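You operate a simulated robot arm through the tools that you are given. There is no shell and no other tool.

The job below is to be done with a simulated robot arm. You get a single attempt, and the scene is never put back.

## Task
Swap the scorched relay for the one the orange tag names and close the catch.
Fine: the old one goes in the yellow tray; the new one sits down in the socket. Set down upright: grey relay.
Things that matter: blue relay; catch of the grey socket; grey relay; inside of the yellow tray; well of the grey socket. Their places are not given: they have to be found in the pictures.

It is judged by the outcome, as a careful person would: the job done as asked, and still so three seconds after it is handed in. It fails if anything else is knocked over, pushed out of place, dropped, spilled or broken.

## Robot
A 7-joint arm with a two-finger parallel gripper, fixed in place. Base frame: the origin is at the foot of the arm, x ahead of it, y to its left, z up; the work surface is at about z = 80. Units: cm, rad, N and s.
With the tool pointing down near the work surface it reaches from about 32 to 74 cm from the base axis. Its first joint turns from -2.496 to 2.496 rad. Payload 3 kg.
The tool frame sits at the grasp point between the pads (the TCP): z along the fingers, y along the line on which they close. The tips reach 3 cm beyond it. The gripper opens to 9.4 cm. The fingers are 2.8 cm wide and 1 cm thick; the gripper's body (5 by 9.6 cm) begins 5.5 cm behind the TCP.
Orientation is told as [roll, pitch, yaw] about the base's x, y, z axes, in that order, counted from this pose: with the fingers straight down and closing along the base's y, the tool's x points along the base's -x, its y along +y and its z along -z.

## Interface
- The arm moves only by the tool servo_tool. Its argument "moves" is one flat list of numbers, 7 for each row, row after row: the shift along the tool's x, y, z in mm, then the turn, a rotation vector about the tool's x, y, z in rad, then the closure, from 0 (fully open) to 1 (shut). In form: [tx, ty, tz, ax, ay, az, fingers, tx, ty, tz, ax, ay, az, fingers, ...]. A call has 1 to 20 rows; each row shifts and turns the commanded pose from where the row before left it, along the tool's axes as they then stand. Each row takes 0.2 s and may step no farther than 5 cm and 0.15 rad from the row before; otherwise, or with a gripper value out of range, the whole call is refused. A pose out of reach is approached as far as the arm can. The call stops where the force on the tool passes 50 N (or 10 N more than at its start, if that is more) or the arm is blocked; 0.2 s more then pass. Each finger travels about 4.5 cm/s and halts on what it meets, pressing with about 39 N; the grip force reading is that of the motor and also rises with nothing between the fingers. The clock runs only during rows and for 0.2 s after the last one: add rows that do not move to give the fingers time. The reply holds the time, the measured pose of the TCP, the force on the tool along the base axes, the opening and the grip force, in the units named above and with some noise, with the torque about the TCP (base axes, N m) and any sound that the robot's microphone picked up, and new pictures: "views" is both (left out), scene, wrist or none.
- Cameras (640 x 400 px; columns grow to the right, rows downward): "scene" is fixed at [5.13, -49.83, 140.37]; the picture's right is [0.67, -0.75, 0.00], its down [-0.28, -0.25, -0.93] and it looks along [0.69, 0.62, -0.38] (base axes); focal length 338 px, centre (320, 200). "wrist" rides on the gripper at [7.6, 1.4, -10.2] in the tool frame; the picture's right is [-0.18, 0.98, 0.00], its down [-0.75, -0.14, -0.64] and it looks along [-0.63, -0.12, 0.77] (tool axes); focal length 243 px, centre (320, 200).
- move_column(by): slides the trunk up (or, below 0, down) by that many cm; the arm rides with it, the base frame stays. It gives what a move gives, with no picture.
- point_at(camera, pixels): for up to 12 pixels [column, row] of the newest picture of that camera ("zoom" is the newest enlarged one), the place [x, y, z] in the base frame of the surface seen there, good to about 0.3 cm. It takes no simulated time.
- close_up(camera, box): a new picture of the part [left, top, right, bottom] of that camera's present view, enlarged. It takes no simulated time.
- job_done(): hands the job in; it is judged then, once.

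Open the gripper and draw the arm clear of the work before you hand the job in, unless the task says otherwise.

The tools are called after "Emit:" by a JSON object that holds its "api" and its "payload". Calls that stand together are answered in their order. servo_tool: Moves the arm, as the interface text tells. Its arguments: {"type":"object","properties":{"moves":{"type":"array"},"views":{"type":"string","enum":["both","scene","wrist","none"]}},"required":["moves"]} The other tools are called the same way: move_column (by) slides the trunk up or down; point_at (camera, pixels) gives the place of the surface under pixels of a picture; close_up (camera, box) takes an enlarged picture of a part of a camera's view; job_done () hands the job in.

At the start:

```text
time: 0.0
position: [51.82, 16.71, 114.27]
tool_rot: [-0.002, 0.0, -0.002]
ft_force: [-0.3, 0.2, 1.2]
moment: [-0.01, 0.01, 0.0]
grip_width: 9.43
finger_force: 0.0
trunk travel left (down, up): [-22.5, 16.5]
```

scene: 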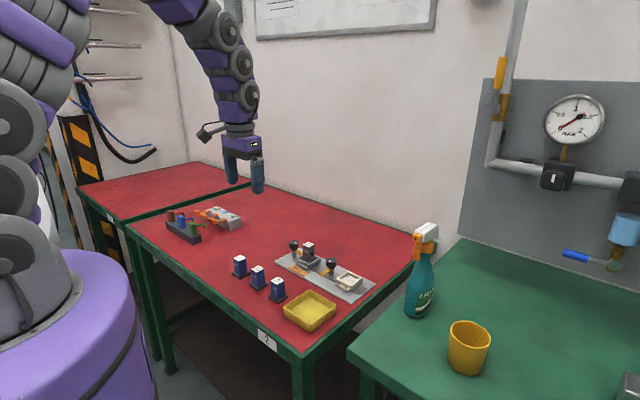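
wrist: 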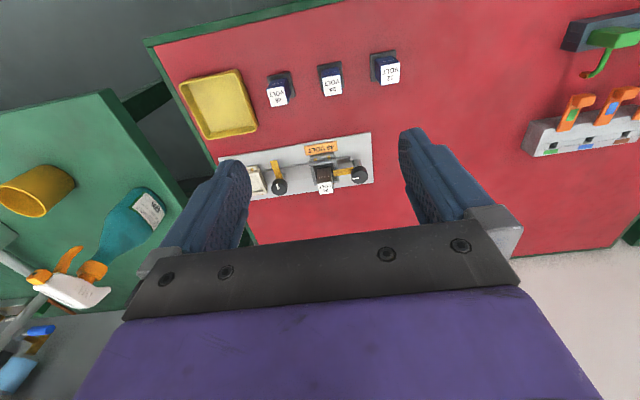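

The scene picture shows three relays near (240,265), (258,277), (277,289), the yellow tray at (310,310) and a grey panel at (325,270). I take close-ups to read the tag and labels.

Emit:
{"api": "close_up", "payload": {"camera": "scene", "box": [220, 225, 390, 335]}}

Emit:
{"api": "close_up", "payload": {"camera": "wrist", "box": [210, 120, 390, 210]}}

Emit:
{"api": "close_up", "payload": {"camera": "wrist", "box": [240, 40, 420, 120]}}

```text
3.64 times, centred on (305, 280) of scene
```

zoom: 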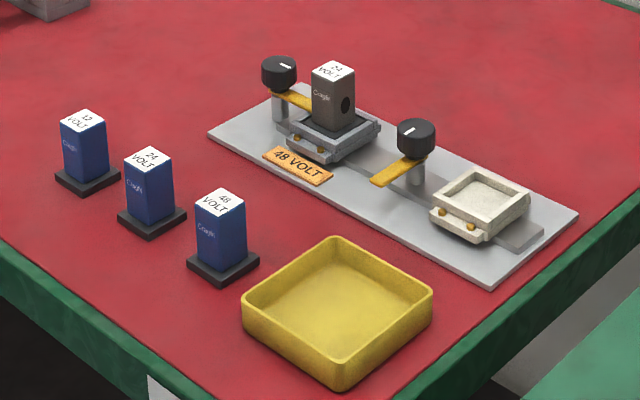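

```text
3.56 times, centred on (300, 165) of wrist
```

zoom: 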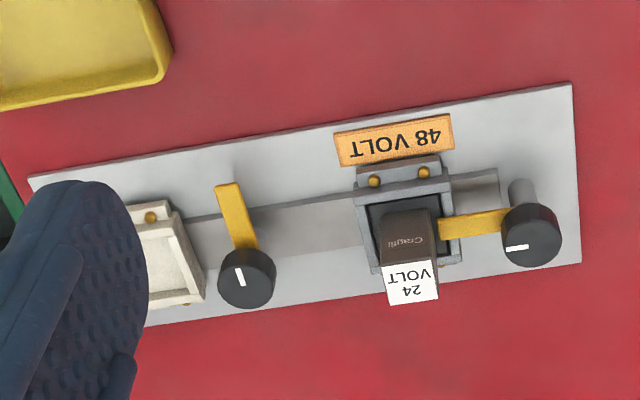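

```text
3.56 times, centred on (330, 80) of wrist
```

zoom: 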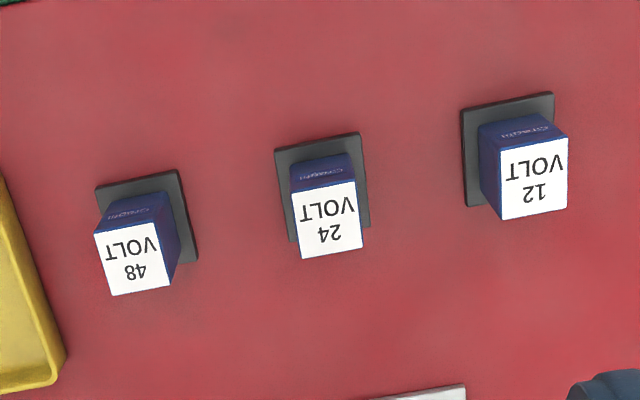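

The tag reads "48 VOLT", so the replacement is the blue relay labelled 48 (leftmost in the wrist view). I measure the relays' tops and bases in the newest zoom, and points of the panel in the wrist view.

Emit:
{"api": "point_at", "payload": {"camera": "zoom", "pixels": [[95, 235], [154, 225], [170, 287], [113, 294], [97, 190], [178, 171], [198, 261], [139, 205], [330, 220], [520, 180], [20, 370], [240, 350]]}}

Emit:
{"api": "point_at", "payload": {"camera": "wrist", "pixels": [[319, 184], [332, 183], [333, 193], [320, 194], [358, 175], [343, 172], [336, 173], [279, 186], [275, 168], [321, 148], [370, 134], [372, 183]]}}

Emit:
{"api": "point_at", "payload": {"camera": "scene", "pixels": [[310, 312], [308, 290], [283, 308], [312, 330], [334, 304], [293, 245], [331, 263], [308, 245], [306, 260], [277, 282], [290, 270], [300, 275]]}}

```text
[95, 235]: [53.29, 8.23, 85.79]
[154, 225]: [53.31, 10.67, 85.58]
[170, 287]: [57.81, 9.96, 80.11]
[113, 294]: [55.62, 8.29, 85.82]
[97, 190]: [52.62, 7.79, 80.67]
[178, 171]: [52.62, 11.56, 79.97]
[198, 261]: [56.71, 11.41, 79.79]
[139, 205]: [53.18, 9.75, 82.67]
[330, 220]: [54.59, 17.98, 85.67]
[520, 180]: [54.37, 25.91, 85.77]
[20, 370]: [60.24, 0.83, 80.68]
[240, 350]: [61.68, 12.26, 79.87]
```

```text
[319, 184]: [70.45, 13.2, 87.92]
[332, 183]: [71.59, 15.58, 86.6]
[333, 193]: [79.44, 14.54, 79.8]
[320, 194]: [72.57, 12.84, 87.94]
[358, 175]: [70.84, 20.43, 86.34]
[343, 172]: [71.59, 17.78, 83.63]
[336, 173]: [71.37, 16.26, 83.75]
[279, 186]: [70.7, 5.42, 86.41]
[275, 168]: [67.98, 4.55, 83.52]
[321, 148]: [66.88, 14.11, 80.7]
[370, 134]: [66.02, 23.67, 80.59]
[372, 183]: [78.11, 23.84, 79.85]
```

```text
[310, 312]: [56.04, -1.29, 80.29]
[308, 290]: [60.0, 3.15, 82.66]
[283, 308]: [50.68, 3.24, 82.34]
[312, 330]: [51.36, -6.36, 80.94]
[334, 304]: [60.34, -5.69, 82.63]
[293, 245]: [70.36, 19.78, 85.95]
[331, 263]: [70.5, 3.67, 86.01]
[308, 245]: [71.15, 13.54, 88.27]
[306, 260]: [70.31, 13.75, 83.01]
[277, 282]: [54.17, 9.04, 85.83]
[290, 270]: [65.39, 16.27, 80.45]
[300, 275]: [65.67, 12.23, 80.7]
```

The 48 V relay stands at about (54.5, 9.7) with its top at z≈85.8; the grey relay at about (71.5, 14) with its top at ≈88; the catch knob at about (70.6, 20). I take closer pictures of the socket and catch to see how they are made.

Emit:
{"api": "close_up", "payload": {"camera": "scene", "box": [275, 230, 345, 275]}}

Emit:
{"api": "close_up", "payload": {"camera": "wrist", "box": [300, 145, 380, 195]}}

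Emit:
{"api": "close_up", "payload": {"camera": "scene", "box": [225, 250, 345, 335]}}

```text
8.89 times, centred on (310, 252) of scene
```

zoom: 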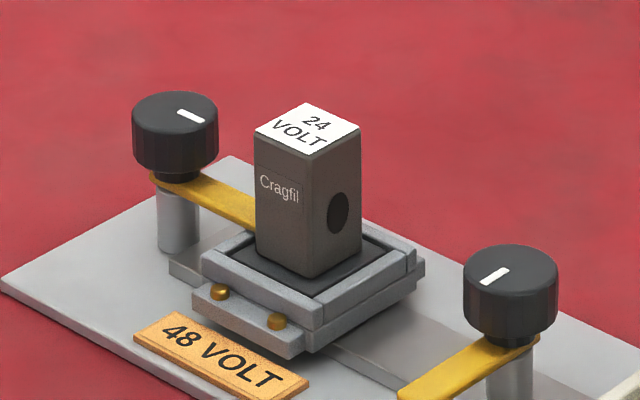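

```text
8.00 times, centred on (340, 170) of wrist
```

zoom: 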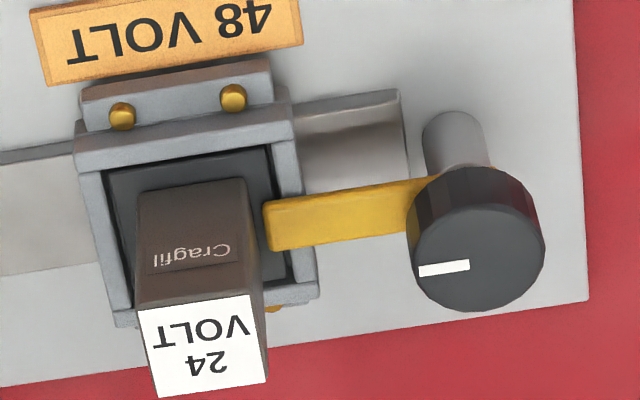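

```text
4.71 times, centred on (285, 292) of scene
```

zoom: 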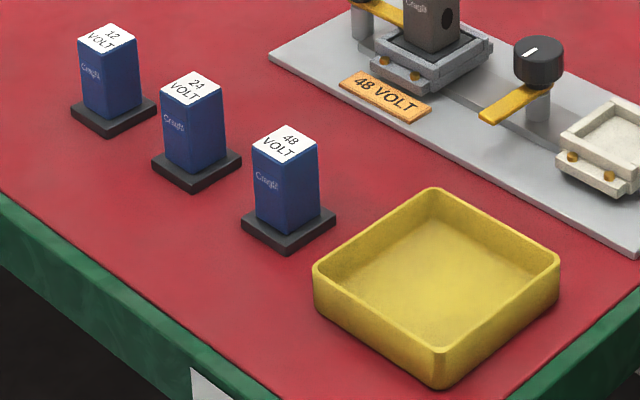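

The catch is a turning bar under a knob on a post: the bar now points to -y over the relay's flange, while the white socket's open one points to -x. I move the wrist camera closer, still above everything (fingertips stay at z≈92).

Emit:
{"api": "servo_tool", "payload": {"moves": [-20, 0, 38, 0, 0, 0, 0, -20, 0, 38, 0, 0, 0, 0, -20, 0, 38, 0, 0, 0, 0, -20, 0, 38, 0, 0, 0, 0, -20, 0, 38, 0, 0, 0, 0, 0, 0, 0, 0, 0, 0, 0], "views": "both"}}

```text
time: 1.4
position: [61.6, 16.83, 95.16]
tool_rot: [0.0, -0.003, 0.0]
ft_force: [-0.2, 0.5, 0.0]
moment: [0.02, 0.02, 0.02]
grip_width: 9.41
finger_force: 0.1
trunk travel left (down, up): [-22.5, 16.5]
```

scene: 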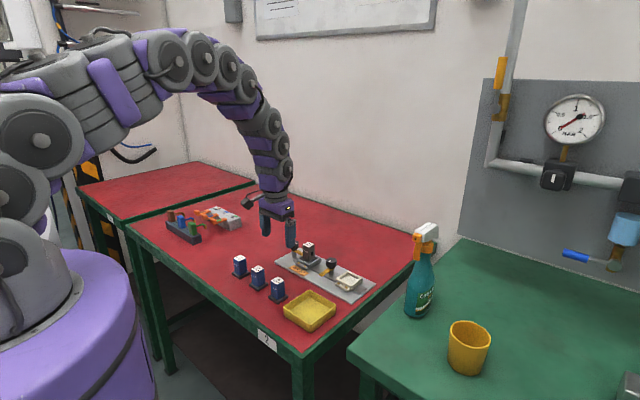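
wrist: 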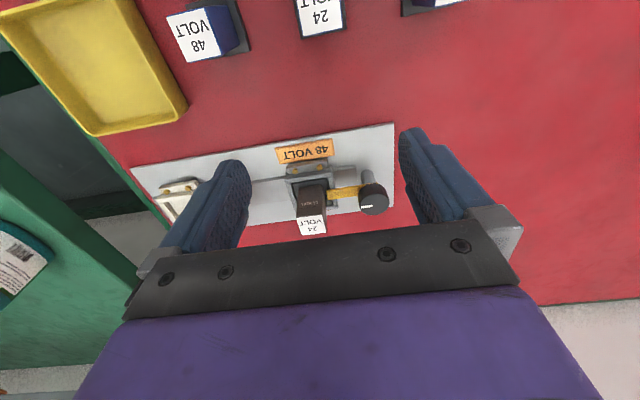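

The panel now sits between the fingers in the wrist view around (330,180). I enlarge it to measure the knob, bar and relay.

Emit:
{"api": "close_up", "payload": {"camera": "wrist", "box": [270, 140, 400, 240]}}

```text
4.00 times, centred on (335, 190) of wrist
```

zoom: 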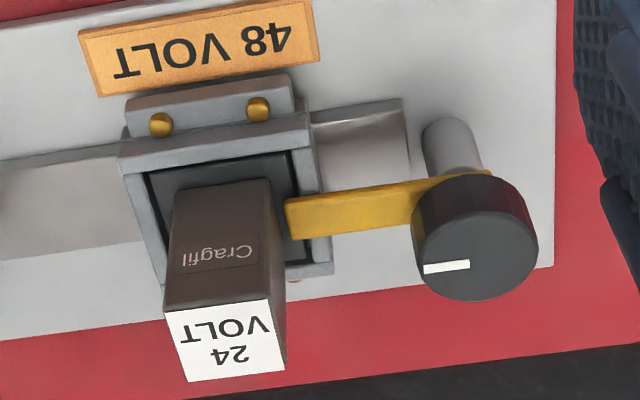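

In the zoom the knob's top face centres near (476,240), the bar runs from (290,215) to (430,195), and the relay top has corners (165,312), (268,300), (285,368), (190,381). I measure these.

Emit:
{"api": "point_at", "payload": {"camera": "zoom", "pixels": [[476, 240], [418, 240], [532, 240], [476, 290], [470, 187], [295, 218], [380, 205], [170, 314], [266, 303], [281, 366], [192, 378], [225, 345]]}}

Emit:
{"api": "point_at", "payload": {"camera": "zoom", "pixels": [[215, 146], [135, 165], [160, 185], [155, 215], [280, 165], [286, 155], [300, 140], [325, 270], [308, 160], [440, 210], [360, 150], [455, 130]]}}

```text
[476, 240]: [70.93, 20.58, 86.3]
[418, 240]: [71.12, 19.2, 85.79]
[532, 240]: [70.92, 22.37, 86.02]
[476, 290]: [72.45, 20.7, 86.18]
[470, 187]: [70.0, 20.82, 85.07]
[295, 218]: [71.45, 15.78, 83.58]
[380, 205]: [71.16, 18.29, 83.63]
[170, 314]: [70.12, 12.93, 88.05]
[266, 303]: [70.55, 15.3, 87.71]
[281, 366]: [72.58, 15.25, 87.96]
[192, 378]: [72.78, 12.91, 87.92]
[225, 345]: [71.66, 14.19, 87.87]
```

```text
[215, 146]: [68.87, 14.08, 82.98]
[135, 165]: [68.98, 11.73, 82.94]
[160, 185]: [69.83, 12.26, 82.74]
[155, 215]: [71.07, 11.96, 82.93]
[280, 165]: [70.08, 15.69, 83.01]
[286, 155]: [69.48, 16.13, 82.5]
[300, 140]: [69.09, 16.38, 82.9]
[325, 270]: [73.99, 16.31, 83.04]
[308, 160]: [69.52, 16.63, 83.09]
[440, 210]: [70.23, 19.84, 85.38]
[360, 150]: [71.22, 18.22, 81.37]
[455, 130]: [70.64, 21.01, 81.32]
```

Knob centre is about (71.0, 20.7), top z≈86.2, radius ≈1.6; grey relay centre (71.5, 14.1). The knob lies at 74 cm, at the edge of the reach, so I first raise the tool 20 cm before lowering the trunk to gain reach.

Emit:
{"api": "servo_tool", "payload": {"moves": [0, 0, -40, 0, 0, 0, 0, 0, 0, -40, 0, 0, 0, 0, 0, 0, -40, 0, 0, 0, 0, 0, 0, -40, 0, 0, 0, 0, 0, 0, -40, 0, 0, 0, 0, 0, 0, 0, 0, 0, 0, 0], "views": "none"}}

```text
time: 2.8
position: [61.78, 16.55, 115.08]
tool_rot: [0.001, 0.001, 0.0]
ft_force: [0.3, 0.1, -0.3]
moment: [-0.02, 0.0, 0.0]
grip_width: 9.37
finger_force: 0.1
trunk travel left (down, up): [-22.5, 16.5]
```

The tool is now at z≈115, well clear of everything. I lower the trunk by 14 cm, which should bring the tool to about z=101.

Emit:
{"api": "move_column", "payload": {"by": -14}}

```text
time: 4.5
position: [61.57, 16.47, 101.11]
tool_rot: [0.001, 0.0, 0.0]
ft_force: [0.5, 0.7, 0.0]
moment: [-0.05, -0.01, 0.04]
grip_width: 9.4
finger_force: 0.1
trunk travel left (down, up): [-8.5, 30.5]
```

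The trunk is down with tool at (61.6,16.5,101). I now move above the knob to about (71.0,20.7,95), turn the tool by -0.78 rad so that the opening turn ends up centred, and pre-close to about 5.5 cm.

Emit:
{"api": "servo_tool", "payload": {"moves": [-31, 14, 20, 0, 0, 0, 0.415, -31, 14, 20, 0, 0, 0, 0.415, -31, 14, 20, 0, 0, 0, 0.415, 0, 0, 0, 0, 0, -0.13, 0.415, 0, 0, 0, 0, 0, -0.13, 0.415, 0, 0, 0, 0, 0, -0.13, 0.415, 0, 0, 0, 0, 0, -0.13, 0.415, 0, 0, 0, 0, 0, -0.13, 0.415, 0, 0, 0, 0, 0, -0.13, 0.415, 0, 0, 0, 0, 0, 0, 0.415, 0, 0, 0, 0, 0, 0, 0.415], "views": "both"}}

```text
time: 6.9
position: [71.01, 20.57, 95.18]
tool_rot: [-0.001, -0.001, 0.781]
ft_force: [-1.1, -0.2, -1.3]
moment: [-0.02, 0.02, 0.01]
grip_width: 5.52
finger_force: 0.1
trunk travel left (down, up): [-8.5, 30.5]
```

scene: 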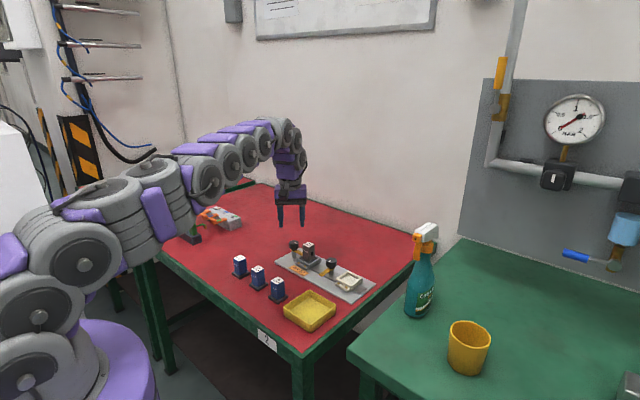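
wrist: 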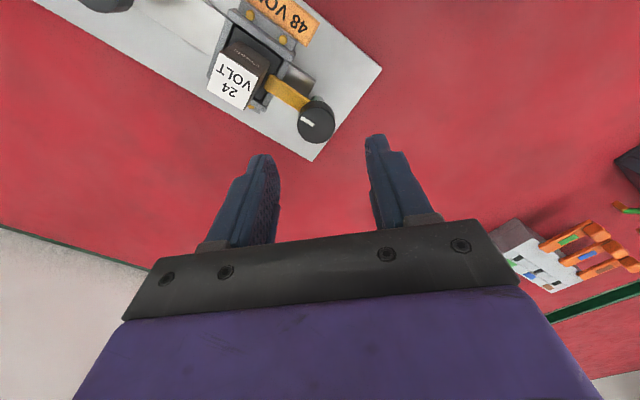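

The arm reached the spot; the knob shows at (316,121) in the wrist view. I measure it again from this nearer view.

Emit:
{"api": "close_up", "payload": {"camera": "wrist", "box": [236, 60, 364, 140]}}

Emit:
{"api": "point_at", "payload": {"camera": "wrist", "pixels": [[316, 123], [302, 124], [331, 124], [316, 138], [316, 108], [306, 133], [327, 134], [306, 114], [327, 114], [286, 92], [270, 82]]}}

```text
5.00 times, centred on (300, 100) of wrist
```

zoom: 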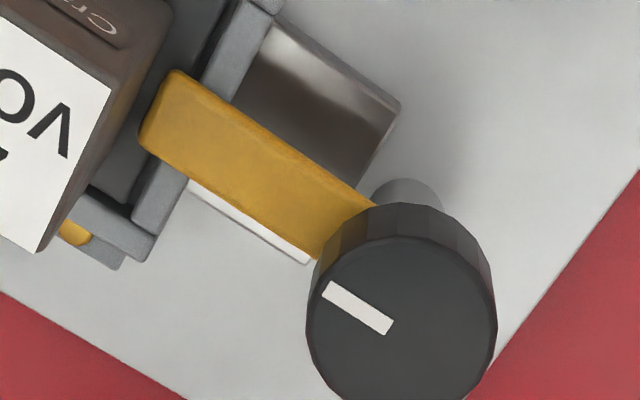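

```text
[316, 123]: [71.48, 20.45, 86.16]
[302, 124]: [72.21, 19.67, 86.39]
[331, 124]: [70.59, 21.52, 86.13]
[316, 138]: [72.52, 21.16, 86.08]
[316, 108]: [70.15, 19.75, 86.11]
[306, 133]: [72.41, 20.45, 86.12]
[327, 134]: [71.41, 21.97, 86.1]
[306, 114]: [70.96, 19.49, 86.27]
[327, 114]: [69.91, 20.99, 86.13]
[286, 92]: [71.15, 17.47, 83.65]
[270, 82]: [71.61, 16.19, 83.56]
```

The nearer view puts the knob's centre at about (71.4, 20.55), top z 86.15. I shift the tool by (+0.35, 0) and descend to z≈87.5 so the tips straddle the knob above the bar (83.6).

Emit:
{"api": "servo_tool", "payload": {"moves": [-2.5, -2.5, 0, 0, 0, 0, 0.415, 0, 0, 26, 0, 0, 0, 0.415, 0, 0, 26, 0, 0, 0, 0.415, 0, 0, 13, 0, 0, 0, 0.415, 0, 0, 11, 0, 0, 0, 0.415, 0, 0, 0, 0, 0, 0, 0.415], "views": "both"}}

```text
time: 8.3
position: [71.11, 20.59, 87.47]
tool_rot: [0.0, 0.0, 0.78]
ft_force: [0.4, 0.4, -0.1]
moment: [0.0, -0.01, 0.01]
grip_width: 5.47
finger_force: 0.0
trunk travel left (down, up): [-8.5, 30.5]
```

scene: 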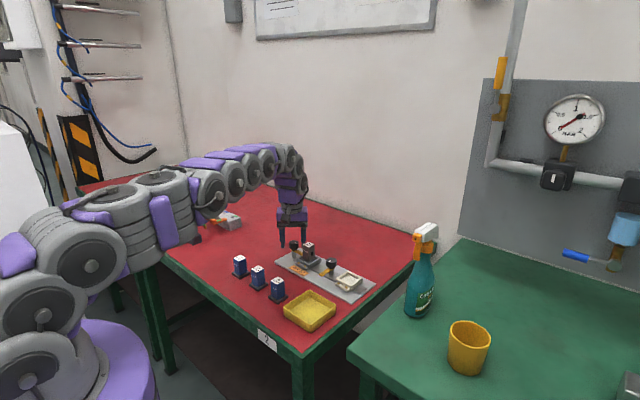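
wrist: 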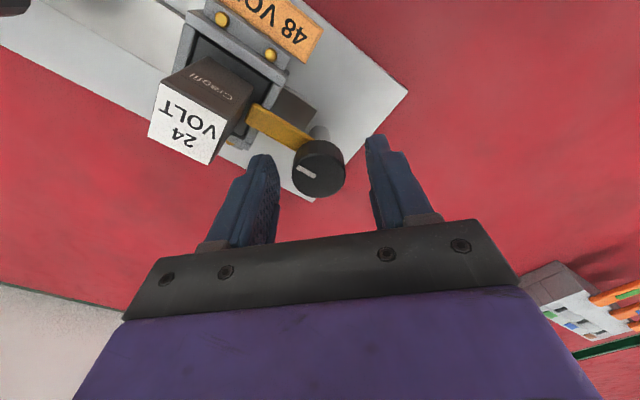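

In the wrist view the knob top should appear at about (320,174) when centred between the fingers; I zoom in to check.

Emit:
{"api": "close_up", "payload": {"camera": "wrist", "box": [240, 110, 400, 210]}}

Emit:
{"api": "close_up", "payload": {"camera": "scene", "box": [265, 215, 345, 275]}}

```text
4.00 times, centred on (320, 160) of wrist
```

zoom: 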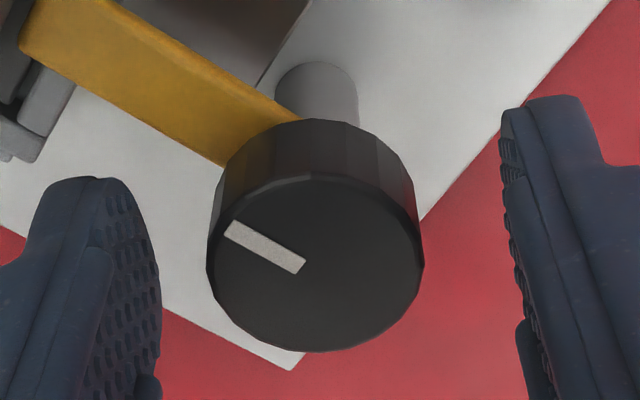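

```text
6.67 times, centred on (305, 245) of scene
```

zoom: 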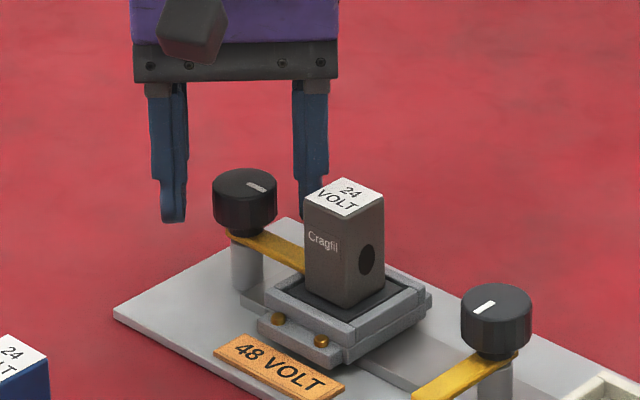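

The knob is centred between the fingers to about 1 mm. I close on it.

Emit:
{"api": "servo_tool", "payload": {"moves": [0, 0, 0, 0, 0, 0, 1, 0, 0, 0, 0, 0, 0, 1, 0, 0, 0, 0, 0, 0, 1, 0, 0, 0, 0, 0, 0, 1], "views": "wrist"}}

```text
time: 9.3
position: [71.32, 20.47, 87.61]
tool_rot: [-0.001, -0.001, 0.778]
ft_force: [6.4, -4.6, -0.3]
moment: [0.18, 0.09, -0.04]
grip_width: 3.15
finger_force: 44.7
trunk travel left (down, up): [-8.5, 30.5]
```

wrist: 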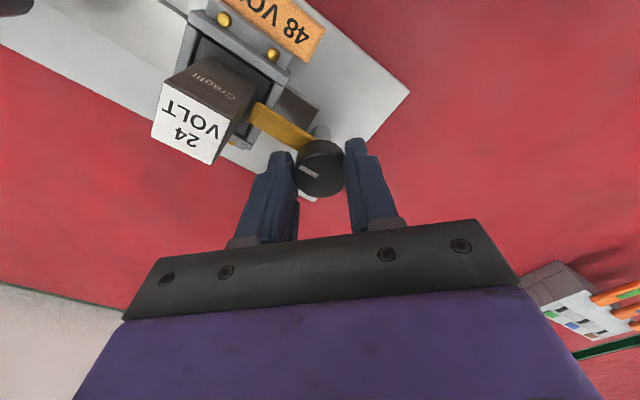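

The knob is held (opening 3.15 cm) with a small side load. I begin the opening turn, clockwise from above (+az), and check after about 0.5 rad.

Emit:
{"api": "servo_tool", "payload": {"moves": [0, 0, 0, 0, 0, 0.1, 1, 0, 0, 0, 0, 0, 0.1, 1, 0, 0, 0, 0, 0, 0.1, 1, 0, 0, 0, 0, 0, 0.1, 1, 0, 0, 0, 0, 0, 0.1, 1], "views": "wrist"}}

```text
time: 10.5
position: [71.18, 20.57, 87.63]
tool_rot: [0.0, 0.0, 0.281]
ft_force: [-3.3, -8.3, 3.4]
moment: [-0.98, 1.24, 0.0]
grip_width: 3.17
finger_force: 45.0
trunk travel left (down, up): [-8.5, 30.5]
```

wrist: 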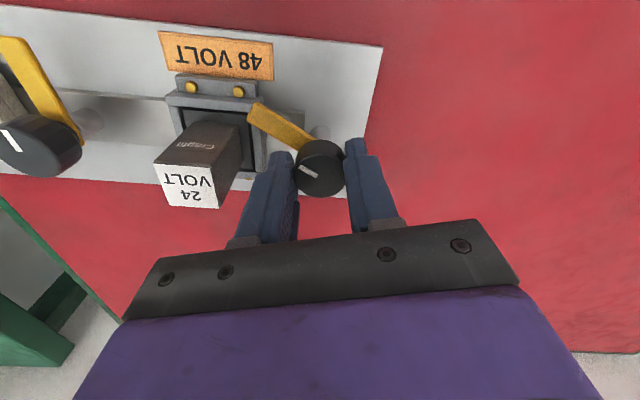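

The bar turned with the knob (its tip is now at (262,110), leaving the flange). I continue the turn to about 90° in all.

Emit:
{"api": "servo_tool", "payload": {"moves": [0, 0, 0, 0, 0, 0.107, 1, 0, 0, 0, 0, 0, 0.107, 1, 0, 0, 0, 0, 0, 0.107, 1, 0, 0, 0, 0, 0, 0.107, 1, 0, 0, 0, 0, 0, 0.107, 1, 0, 0, 0, 0, 0, 0.107, 1, 0, 0, 0, 0, 0, 0.107, 1, 0, 0, 0, 0, 0, 0.107, 1, 0, 0, 0, 0, 0, 0.107, 1], "views": "both"}}

```text
time: 12.5
position: [71.35, 20.78, 87.59]
tool_rot: [0.0, 0.0, -0.683]
ft_force: [-8.8, 0.2, 2.0]
moment: [-0.07, 0.57, -0.04]
grip_width: 3.14
finger_force: 44.4
trunk travel left (down, up): [-8.5, 30.5]
```

scene: 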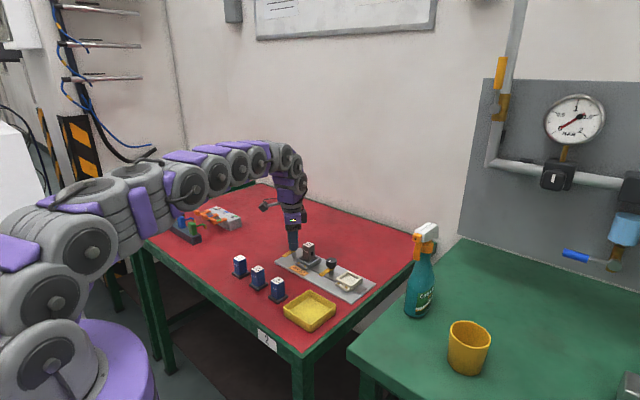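
wrist: 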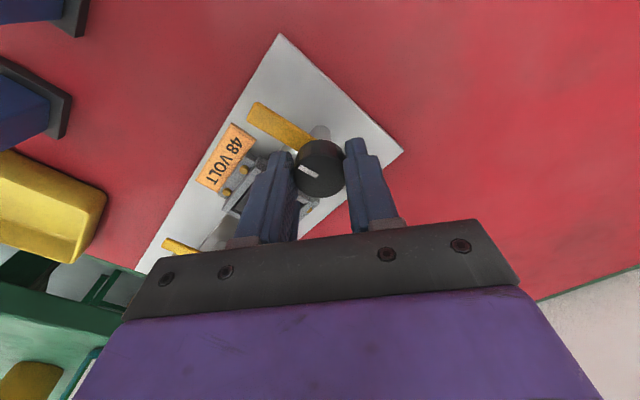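

The bar now points almost along -x. I add the last 0.1 rad, then open to about 5.5 cm and rise straight up.

Emit:
{"api": "servo_tool", "payload": {"moves": [0, 0, 0, 0, 0, 0.1, 1, 0, 0, 0, 0, 0, 0, 1, 0, 0, 0, 0, 0, 0, 0.415, 0, 0, 0, 0, 0, 0, 0.415, 0, 0, 0, 0, 0, 0, 0.415, 0, 0, -20, 0, 0, 0, 0.415, 0, 0, -30, 0, 0, 0, 0.415, 0, 0, -30, 0, 0, 0, 0.415, 0, 0, -30, 0, 0, 0, 0.415, 0, 0, 0, 0, 0, 0, 0.415], "views": "both"}}

```text
time: 14.7
position: [71.4, 20.7, 98.4]
tool_rot: [0.0, -0.002, -0.782]
ft_force: [-0.3, 1.3, -0.9]
moment: [-0.02, -0.02, 0.01]
grip_width: 5.45
finger_force: 0.0
trunk travel left (down, up): [-8.5, 30.5]
```

scene: 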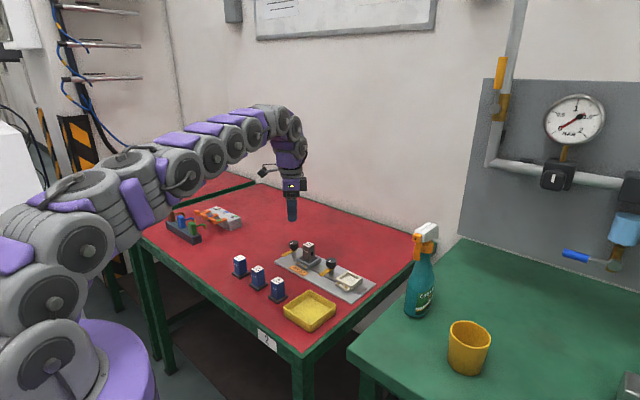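
wrist: 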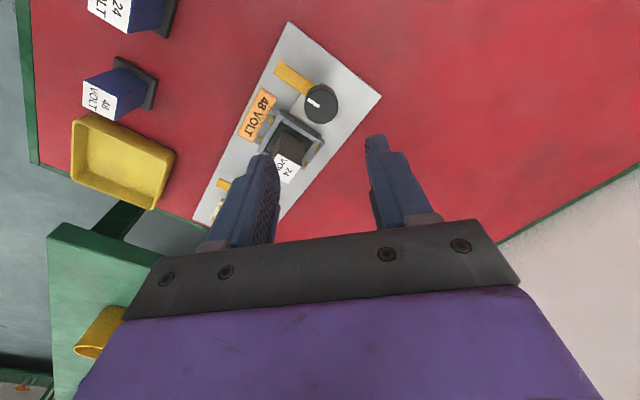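

The catch is open (bar along -x at (292,76) in the wrist view). I turn back to yaw 0 and move above the grey relay at about (71.5,14.1).

Emit:
{"api": "servo_tool", "payload": {"moves": [0, 0, 0, 0, 0, -0.13, 0.415, 0, 0, 0, 0, 0, -0.13, 0.415, 0, 0, 0, 0, 0, -0.13, 0.415, 0, 0, 0, 0, 0, -0.13, 0.415, 0, 0, 0, 0, 0, -0.13, 0.415, 0, 0, 0, 0, 0, -0.132, 0.415, 0, -33, 0, 0, 0, 0, 0.415, 0, -33, 0, 0, 0, 0, 0.415, 0, 0, 0, 0, 0, 0, 0.415, 0, 0, 0, 0, 0, 0, 0.415], "views": "both"}}

```text
time: 16.9
position: [71.37, 14.39, 98.46]
tool_rot: [-0.001, 0.001, 0.0]
ft_force: [-0.8, -0.4, -0.6]
moment: [0.02, 0.01, 0.02]
grip_width: 5.5
finger_force: 0.0
trunk travel left (down, up): [-8.5, 30.5]
```

scene: 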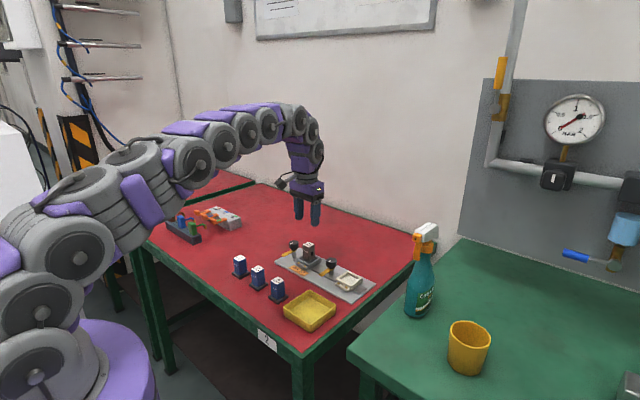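
wrist: 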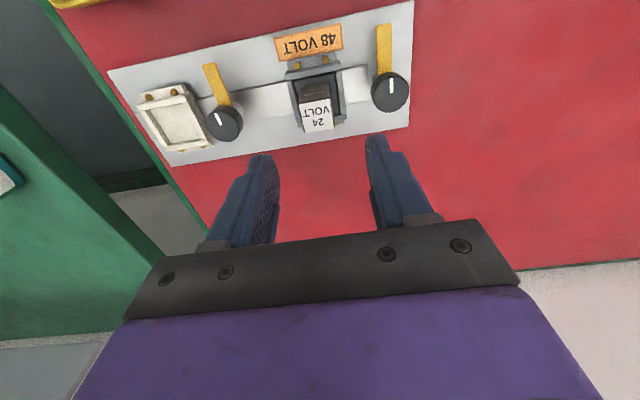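

The relay top shows near (317,116); centred it should be at about (320,114). I zoom and measure it.

Emit:
{"api": "close_up", "payload": {"camera": "wrist", "box": [256, 50, 384, 130]}}

```text
5.00 times, centred on (320, 90) of wrist
```

zoom: 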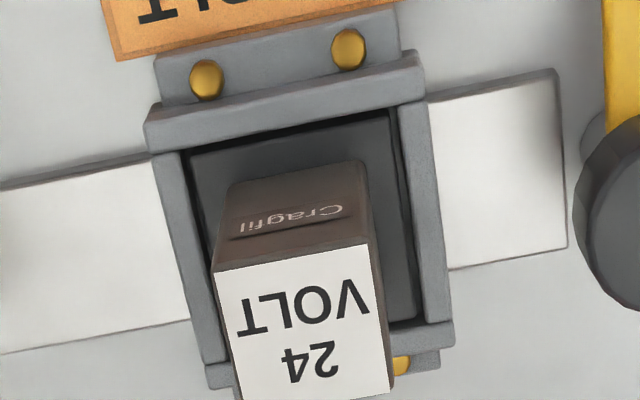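

The relay's top face has corners near (216,272), (366,246), (390,388) in the zoom. I measure these along with the socket walls and flange.

Emit:
{"api": "point_at", "payload": {"camera": "zoom", "pixels": [[219, 275], [364, 249], [388, 387], [244, 396], [305, 325], [200, 155], [385, 120], [405, 310], [170, 130], [415, 85], [440, 330], [215, 360]]}}

Emit:
{"api": "point_at", "payload": {"camera": "wrist", "pixels": [[299, 105], [329, 99], [334, 128], [304, 131], [317, 115], [391, 93], [385, 40], [222, 124], [209, 70], [158, 93], [178, 135], [180, 118]]}}

```text
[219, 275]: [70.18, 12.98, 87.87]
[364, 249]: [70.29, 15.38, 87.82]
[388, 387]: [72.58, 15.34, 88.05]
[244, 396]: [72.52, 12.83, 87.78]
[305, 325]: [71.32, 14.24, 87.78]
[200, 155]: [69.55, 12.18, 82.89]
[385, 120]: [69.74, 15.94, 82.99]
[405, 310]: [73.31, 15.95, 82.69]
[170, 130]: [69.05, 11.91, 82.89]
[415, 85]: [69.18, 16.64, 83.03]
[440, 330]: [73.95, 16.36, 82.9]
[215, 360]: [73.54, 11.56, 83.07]
```

```text
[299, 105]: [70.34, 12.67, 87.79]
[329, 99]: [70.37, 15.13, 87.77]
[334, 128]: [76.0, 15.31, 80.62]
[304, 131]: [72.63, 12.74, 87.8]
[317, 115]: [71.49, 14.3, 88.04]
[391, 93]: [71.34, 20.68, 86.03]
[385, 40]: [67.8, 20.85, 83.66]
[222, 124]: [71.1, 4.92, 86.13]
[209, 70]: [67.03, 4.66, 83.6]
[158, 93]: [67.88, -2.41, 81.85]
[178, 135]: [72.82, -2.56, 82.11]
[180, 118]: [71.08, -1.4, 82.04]
```

The relay's centre is (71.4,14.1), flange top ≈82.8 and socket wall top ≈83.0. The image says the tool is 0.28 cm too far in +y, so I correct and descend to z≈87.2, putting the tips at ≈84.2 either side of the body.

Emit:
{"api": "servo_tool", "payload": {"moves": [0, -2.8, 0, 0, 0, 0, 0.415, 0, 0, 30, 0, 0, 0, 0.415, 0, 0, 30, 0, 0, 0, 0.415, 0, 0, 20, 0, 0, 0, 0.415, 0, 0, 20, 0, 0, 0, 0.415, 0, 0, 12, 0, 0, 0, 0.415, 0, 0, 0, 0, 0, 0, 0.415], "views": "both"}}

Emit:
{"api": "close_up", "payload": {"camera": "wrist", "box": [240, 100, 400, 200]}}

Emit:
{"api": "close_up", "payload": {"camera": "scene", "box": [265, 215, 345, 275]}}

```text
time: 18.5
position: [71.48, 13.83, 87.37]
tool_rot: [0.001, 0.0, -0.001]
ft_force: [-0.1, 0.2, 0.4]
moment: [0.01, 0.01, 0.0]
grip_width: 5.51
finger_force: 0.1
trunk travel left (down, up): [-8.5, 30.5]
```

scene: 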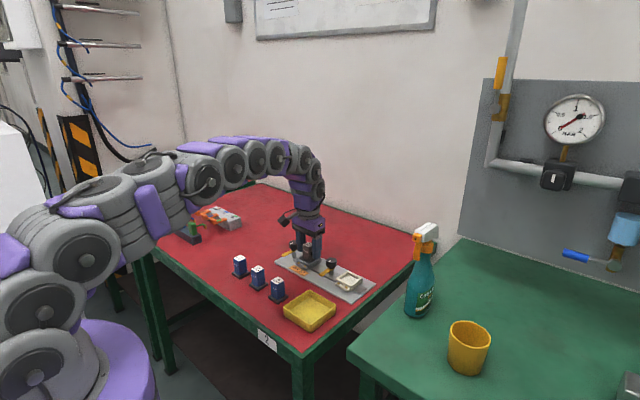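
wrist: 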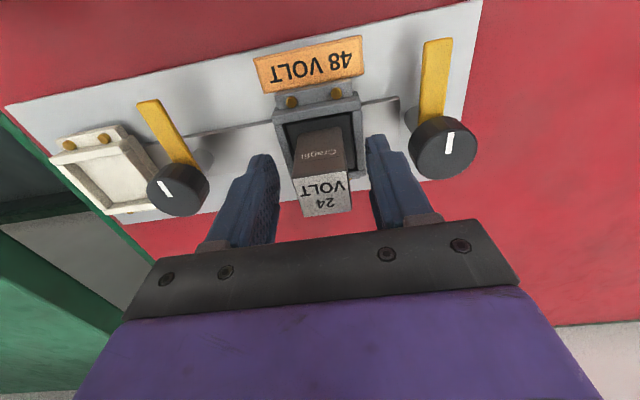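

```text
4.00 times, centred on (320, 150) of wrist
```

zoom: 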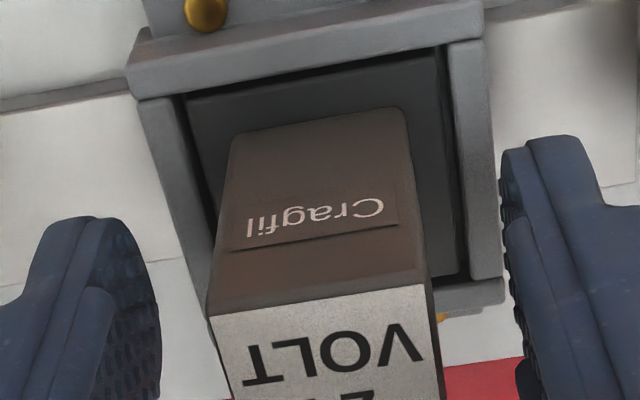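

```text
6.67 times, centred on (305, 245) of scene
```

zoom: 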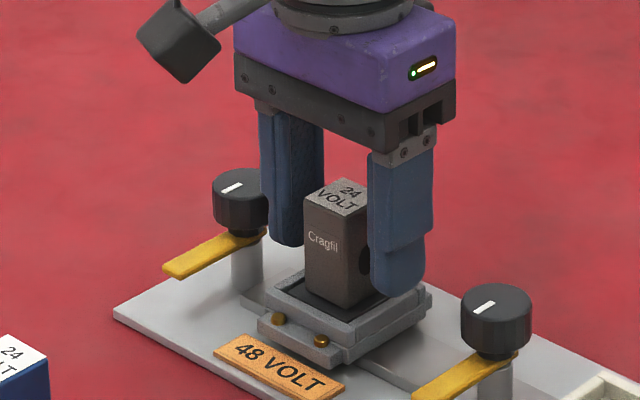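

The relay top centres at about (323,194) versus (320,195) expected, so I shift +1.5 mm in y and close on the body.

Emit:
{"api": "servo_tool", "payload": {"moves": [0, 1.5, 0, 0, 0, 0, 0.415, 0, 0, 0, 0, 0, 0, 0.6, 0, 0, 0, 0, 0, 0, 1, 0, 0, 0, 0, 0, 0, 1, 0, 0, 0, 0, 0, 0, 1, 0, 0, 0, 0, 0, 0, 1], "views": "wrist"}}

```text
time: 19.9
position: [71.38, 13.95, 87.42]
tool_rot: [0.0, 0.001, 0.001]
ft_force: [0.6, -0.8, 0.3]
moment: [0.01, 0.0, -0.01]
grip_width: 3.19
finger_force: 39.2
trunk travel left (down, up): [-8.5, 30.5]
```

wrist: 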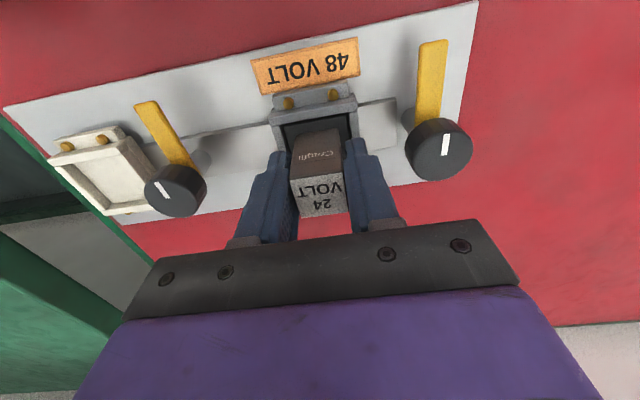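

The fingers stopped at 3.19 cm with full force, wider than the ~2.5 cm body I measured. I zoom in to see what they touch before lifting.

Emit:
{"api": "close_up", "payload": {"camera": "wrist", "box": [256, 110, 384, 220]}}

Emit:
{"api": "close_up", "payload": {"camera": "scene", "box": [280, 220, 345, 270]}}

```text
3.64 times, centred on (320, 165) of wrist
```

zoom: 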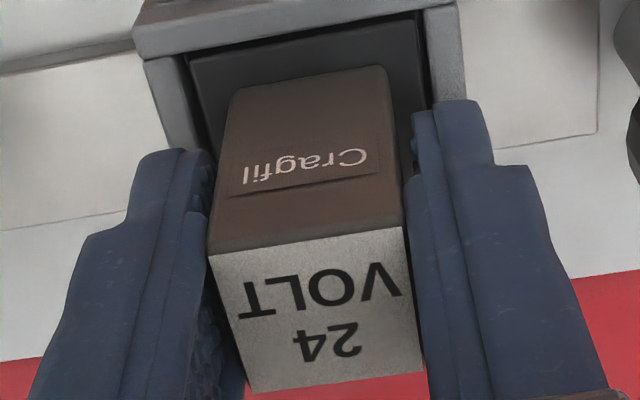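

```text
8.00 times, centred on (312, 245) of scene
```

zoom: 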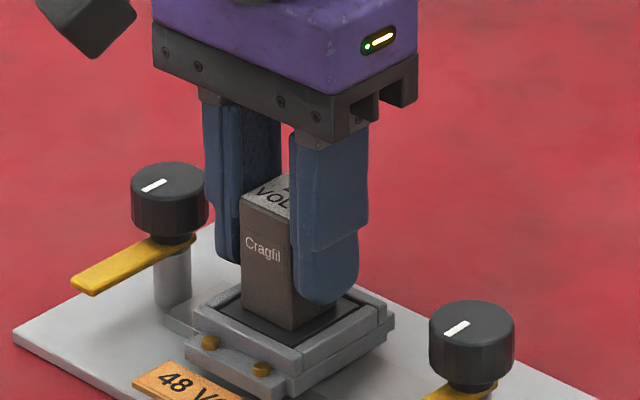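

The pads are flush with both sides of the body and clear of the socket walls. I lift 1 cm slowly and check that the relay comes along without straining the socket.

Emit:
{"api": "servo_tool", "payload": {"moves": [0, 0, -3, 0, 0, 0, 1, 0, 0, -3, 0, 0, 0, 1, 0, 0, -4, 0, 0, 0, 1, 0, 0, 0, 0, 0, 0, 1], "views": "both"}}

Emit:
{"api": "close_up", "payload": {"camera": "scene", "box": [280, 220, 345, 270]}}

```text
time: 20.9
position: [71.49, 13.99, 88.41]
tool_rot: [0.0, -0.001, 0.0]
ft_force: [0.1, 0.3, -1.7]
moment: [0.0, -0.01, -0.01]
grip_width: 3.19
finger_force: 39.1
trunk travel left (down, up): [-8.5, 30.5]
```

scene: 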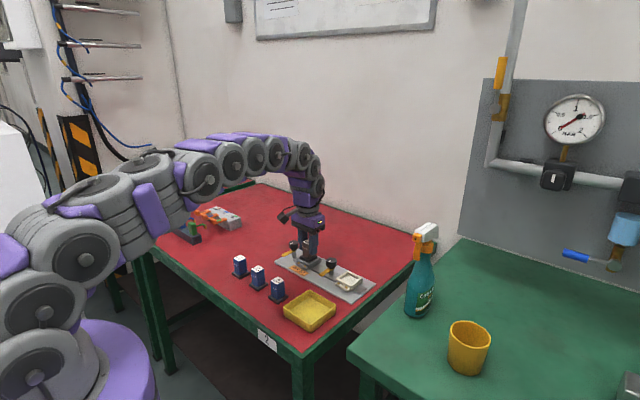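
wrist: 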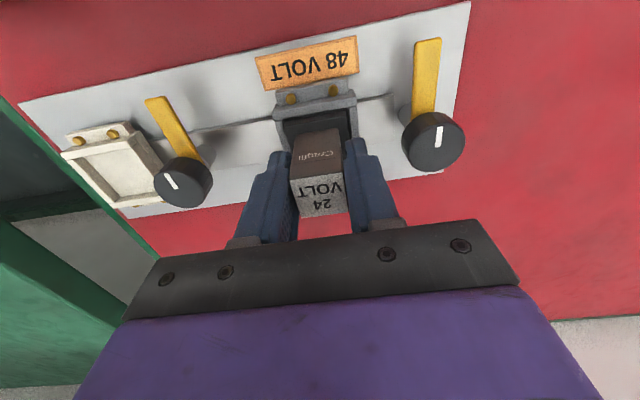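

```text
8.00 times, centred on (312, 245) of scene
```

zoom: 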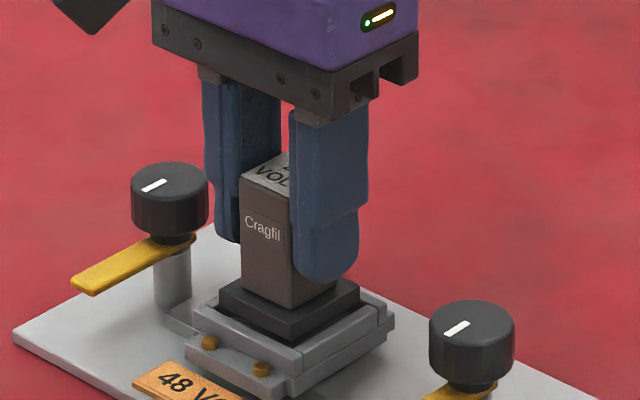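

The relay came out cleanly with its flange. I lift to about z=100 and carry it over to above the tray's centre, about (55.6,-1.4).

Emit:
{"api": "servo_tool", "payload": {"moves": [0, 0, -20, 0, 0, 0, 1, 0, 0, -30, 0, 0, 0, 1, 0, 0, -30, 0, 0, 0, 1, 0, 0, -30, 0, 0, 0, 1, 20, -20, 0, 0, 0, 0, 1, 27, -27, 0, 0, 0, 0, 1, 27, -27, 0, 0, 0, 0, 1, 27, -27, 0, 0, 0, 0, 1, 27, -27, 0, 0, 0, 0, 1, 20, -18, 0, 0, 0, 0, 1, 9, -8, 0, 0, 0, 0, 1, 0, 0, 0, 0, 0, 0, 1, 0, 0, 0, 0, 0, 0, 1], "views": "both"}}

```text
time: 23.7
position: [55.57, -1.32, 99.17]
tool_rot: [0.001, 0.0, 0.0]
ft_force: [-0.2, -1.1, -1.5]
moment: [-0.02, -0.03, 0.0]
grip_width: 3.16
finger_force: 39.1
trunk travel left (down, up): [-8.5, 30.5]
```

scene: 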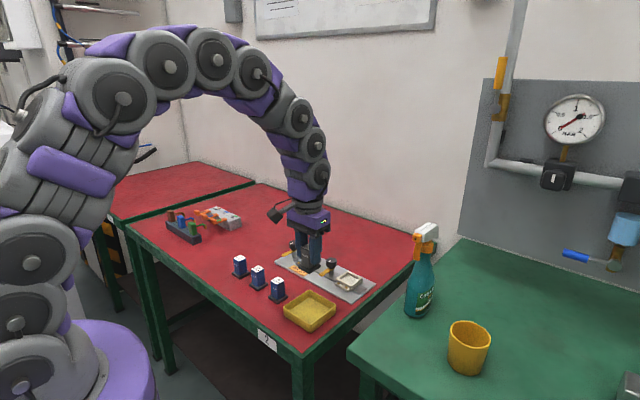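
wrist: 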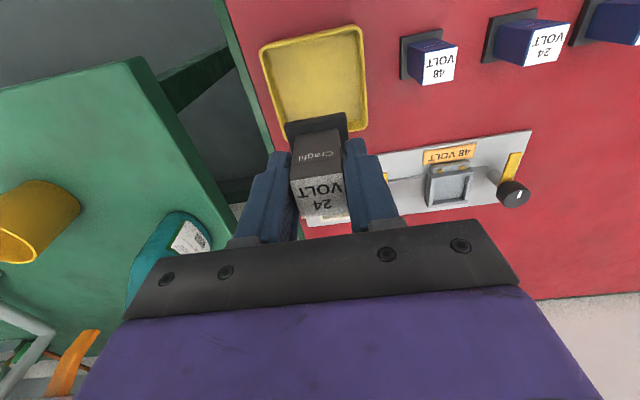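

The relay is held above the tray. I measure the tray's rim and floor, and the blue 48 V relay, from this view.

Emit:
{"api": "point_at", "payload": {"camera": "wrist", "pixels": [[263, 50], [359, 29], [366, 128], [270, 95], [310, 38], [363, 75], [315, 80], [300, 110], [350, 105], [340, 50], [275, 130], [285, 60]]}}

Emit:
{"api": "close_up", "payload": {"camera": "wrist", "box": [390, 20, 470, 90]}}

```text
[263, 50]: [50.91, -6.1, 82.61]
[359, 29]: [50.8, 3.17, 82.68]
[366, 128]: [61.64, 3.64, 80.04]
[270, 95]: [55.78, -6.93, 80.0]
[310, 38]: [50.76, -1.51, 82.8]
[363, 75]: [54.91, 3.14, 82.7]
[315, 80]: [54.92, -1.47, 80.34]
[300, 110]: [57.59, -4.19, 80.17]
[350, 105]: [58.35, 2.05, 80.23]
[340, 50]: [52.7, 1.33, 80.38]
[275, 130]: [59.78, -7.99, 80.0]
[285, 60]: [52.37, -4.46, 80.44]
```

```text
5.71 times, centred on (430, 55) of wrist
```

zoom: 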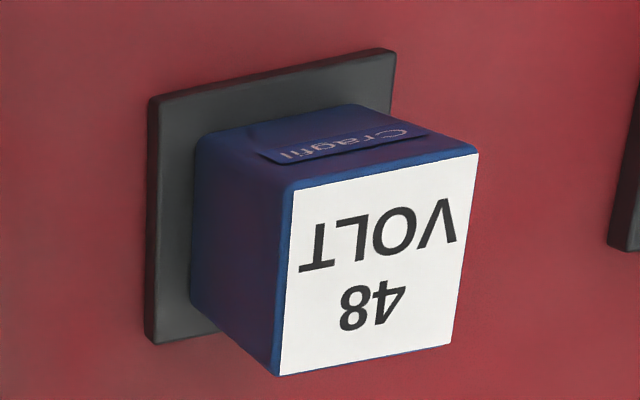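

The tray's inside spans about x 51.3–59.8, y -5.9–2.8, floor z≈80.3, so the tool is centred. I lower the relay 13.3 cm to just above the floor.

Emit:
{"api": "servo_tool", "payload": {"moves": [0, 0, 30, 0, 0, 0, 1, 0, 0, 30, 0, 0, 0, 1, 0, 0, 30, 0, 0, 0, 1, 0, 0, 20, 0, 0, 0, 1, 0, 0, 12, 0, 0, 0, 1, 0, 0, 6, 0, 0, 0, 1, 0, 0, 4, 0, 0, 0, 1, 0, 0, 0, 0, 0, 0, 1], "views": "both"}}

Emit:
{"api": "close_up", "payload": {"camera": "scene", "box": [265, 265, 355, 335]}}

```text
time: 25.5
position: [55.54, -1.33, 86.18]
tool_rot: [0.0, 0.0, -0.001]
ft_force: [-0.4, -0.4, -0.9]
moment: [0.04, 0.02, 0.01]
grip_width: 3.18
finger_force: 39.0
trunk travel left (down, up): [-8.5, 30.5]
```

scene: 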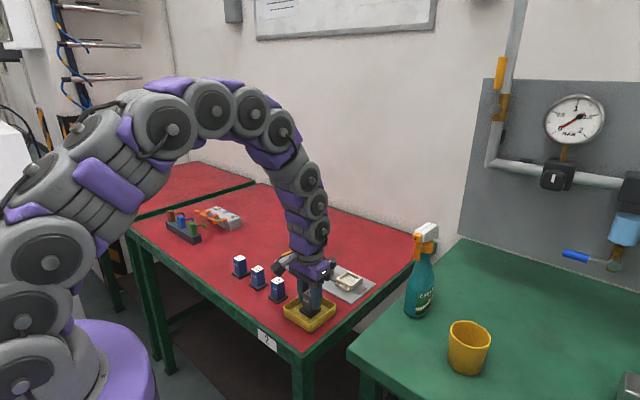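
wrist: 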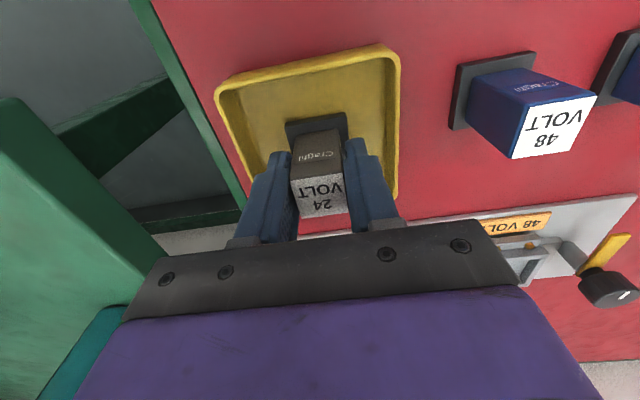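

```text
5.71 times, centred on (310, 300) of scene
```

zoom: 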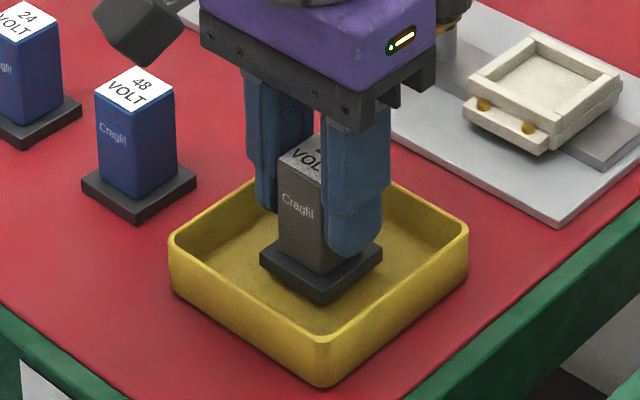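

The relay hovers just above the tray floor, with no contact force yet. I lower in 1.5 mm steps to find the floor.

Emit:
{"api": "servo_tool", "payload": {"moves": [0, 0, 1.5, 0, 0, 0, 1, 0, 0, 1.5, 0, 0, 0, 1, 0, 0, 1.5, 0, 0, 0, 1, 0, 0, 0, 0, 0, 0, 1], "views": "none"}}

```text
time: 26.5
position: [55.6, -1.39, 85.66]
tool_rot: [-0.001, 0.0, -0.002]
ft_force: [0.2, 0.4, -1.7]
moment: [0.03, 0.01, 0.0]
grip_width: 3.16
finger_force: 39.1
trunk travel left (down, up): [-8.5, 30.5]
```

No contact yet at z≈85.66. I go on down in 1 mm steps.

Emit:
{"api": "servo_tool", "payload": {"moves": [0, 0, 1, 0, 0, 0, 1, 0, 0, 1, 0, 0, 0, 1, 0, 0, 0, 0, 0, 0, 1], "views": "none"}}

```text
time: 27.3
position: [55.66, -1.45, 85.65]
tool_rot: [0.0, -0.003, 0.001]
ft_force: [1.6, -0.1, 23.3]
moment: [-0.01, 0.13, 0.0]
grip_width: 3.18
finger_force: 39.1
trunk travel left (down, up): [-8.5, 30.5]
```

The relay touched the floor (23 N upward). I ease off 1 mm, open to about 5.5 cm, and check before rising.

Emit:
{"api": "servo_tool", "payload": {"moves": [0, 0, -1.2, 0, 0, 0, 1, 0, 0, 0, 0, 0, 0, 0.8, 0, 0, 0, 0, 0, 0, 0.6, 0, 0, 0, 0, 0, 0, 0.415, 0, 0, 0, 0, 0, 0, 0.415, 0, 0, 0, 0, 0, 0, 0.415], "views": "wrist"}}

Emit:
{"api": "close_up", "payload": {"camera": "scene", "box": [265, 265, 355, 335]}}

```text
time: 28.7
position: [55.54, -1.48, 85.6]
tool_rot: [0.0, 0.0, 0.0]
ft_force: [0.4, 0.3, 0.3]
moment: [0.02, 0.01, -0.01]
grip_width: 5.53
finger_force: 0.0
trunk travel left (down, up): [-8.5, 30.5]
```

wrist: 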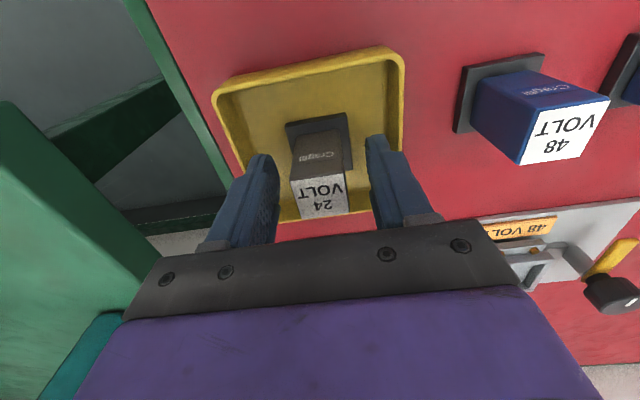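

```text
5.71 times, centred on (310, 300) of scene
```

zoom: 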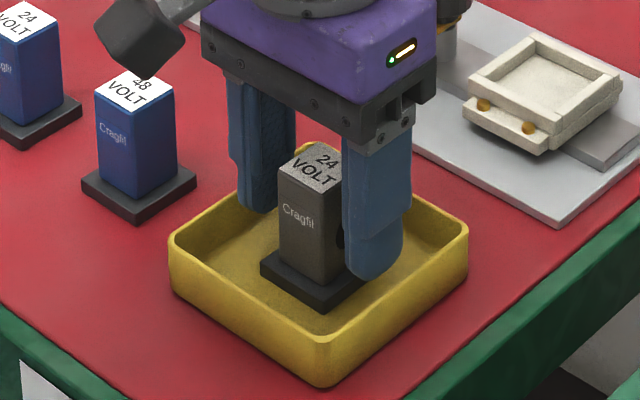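

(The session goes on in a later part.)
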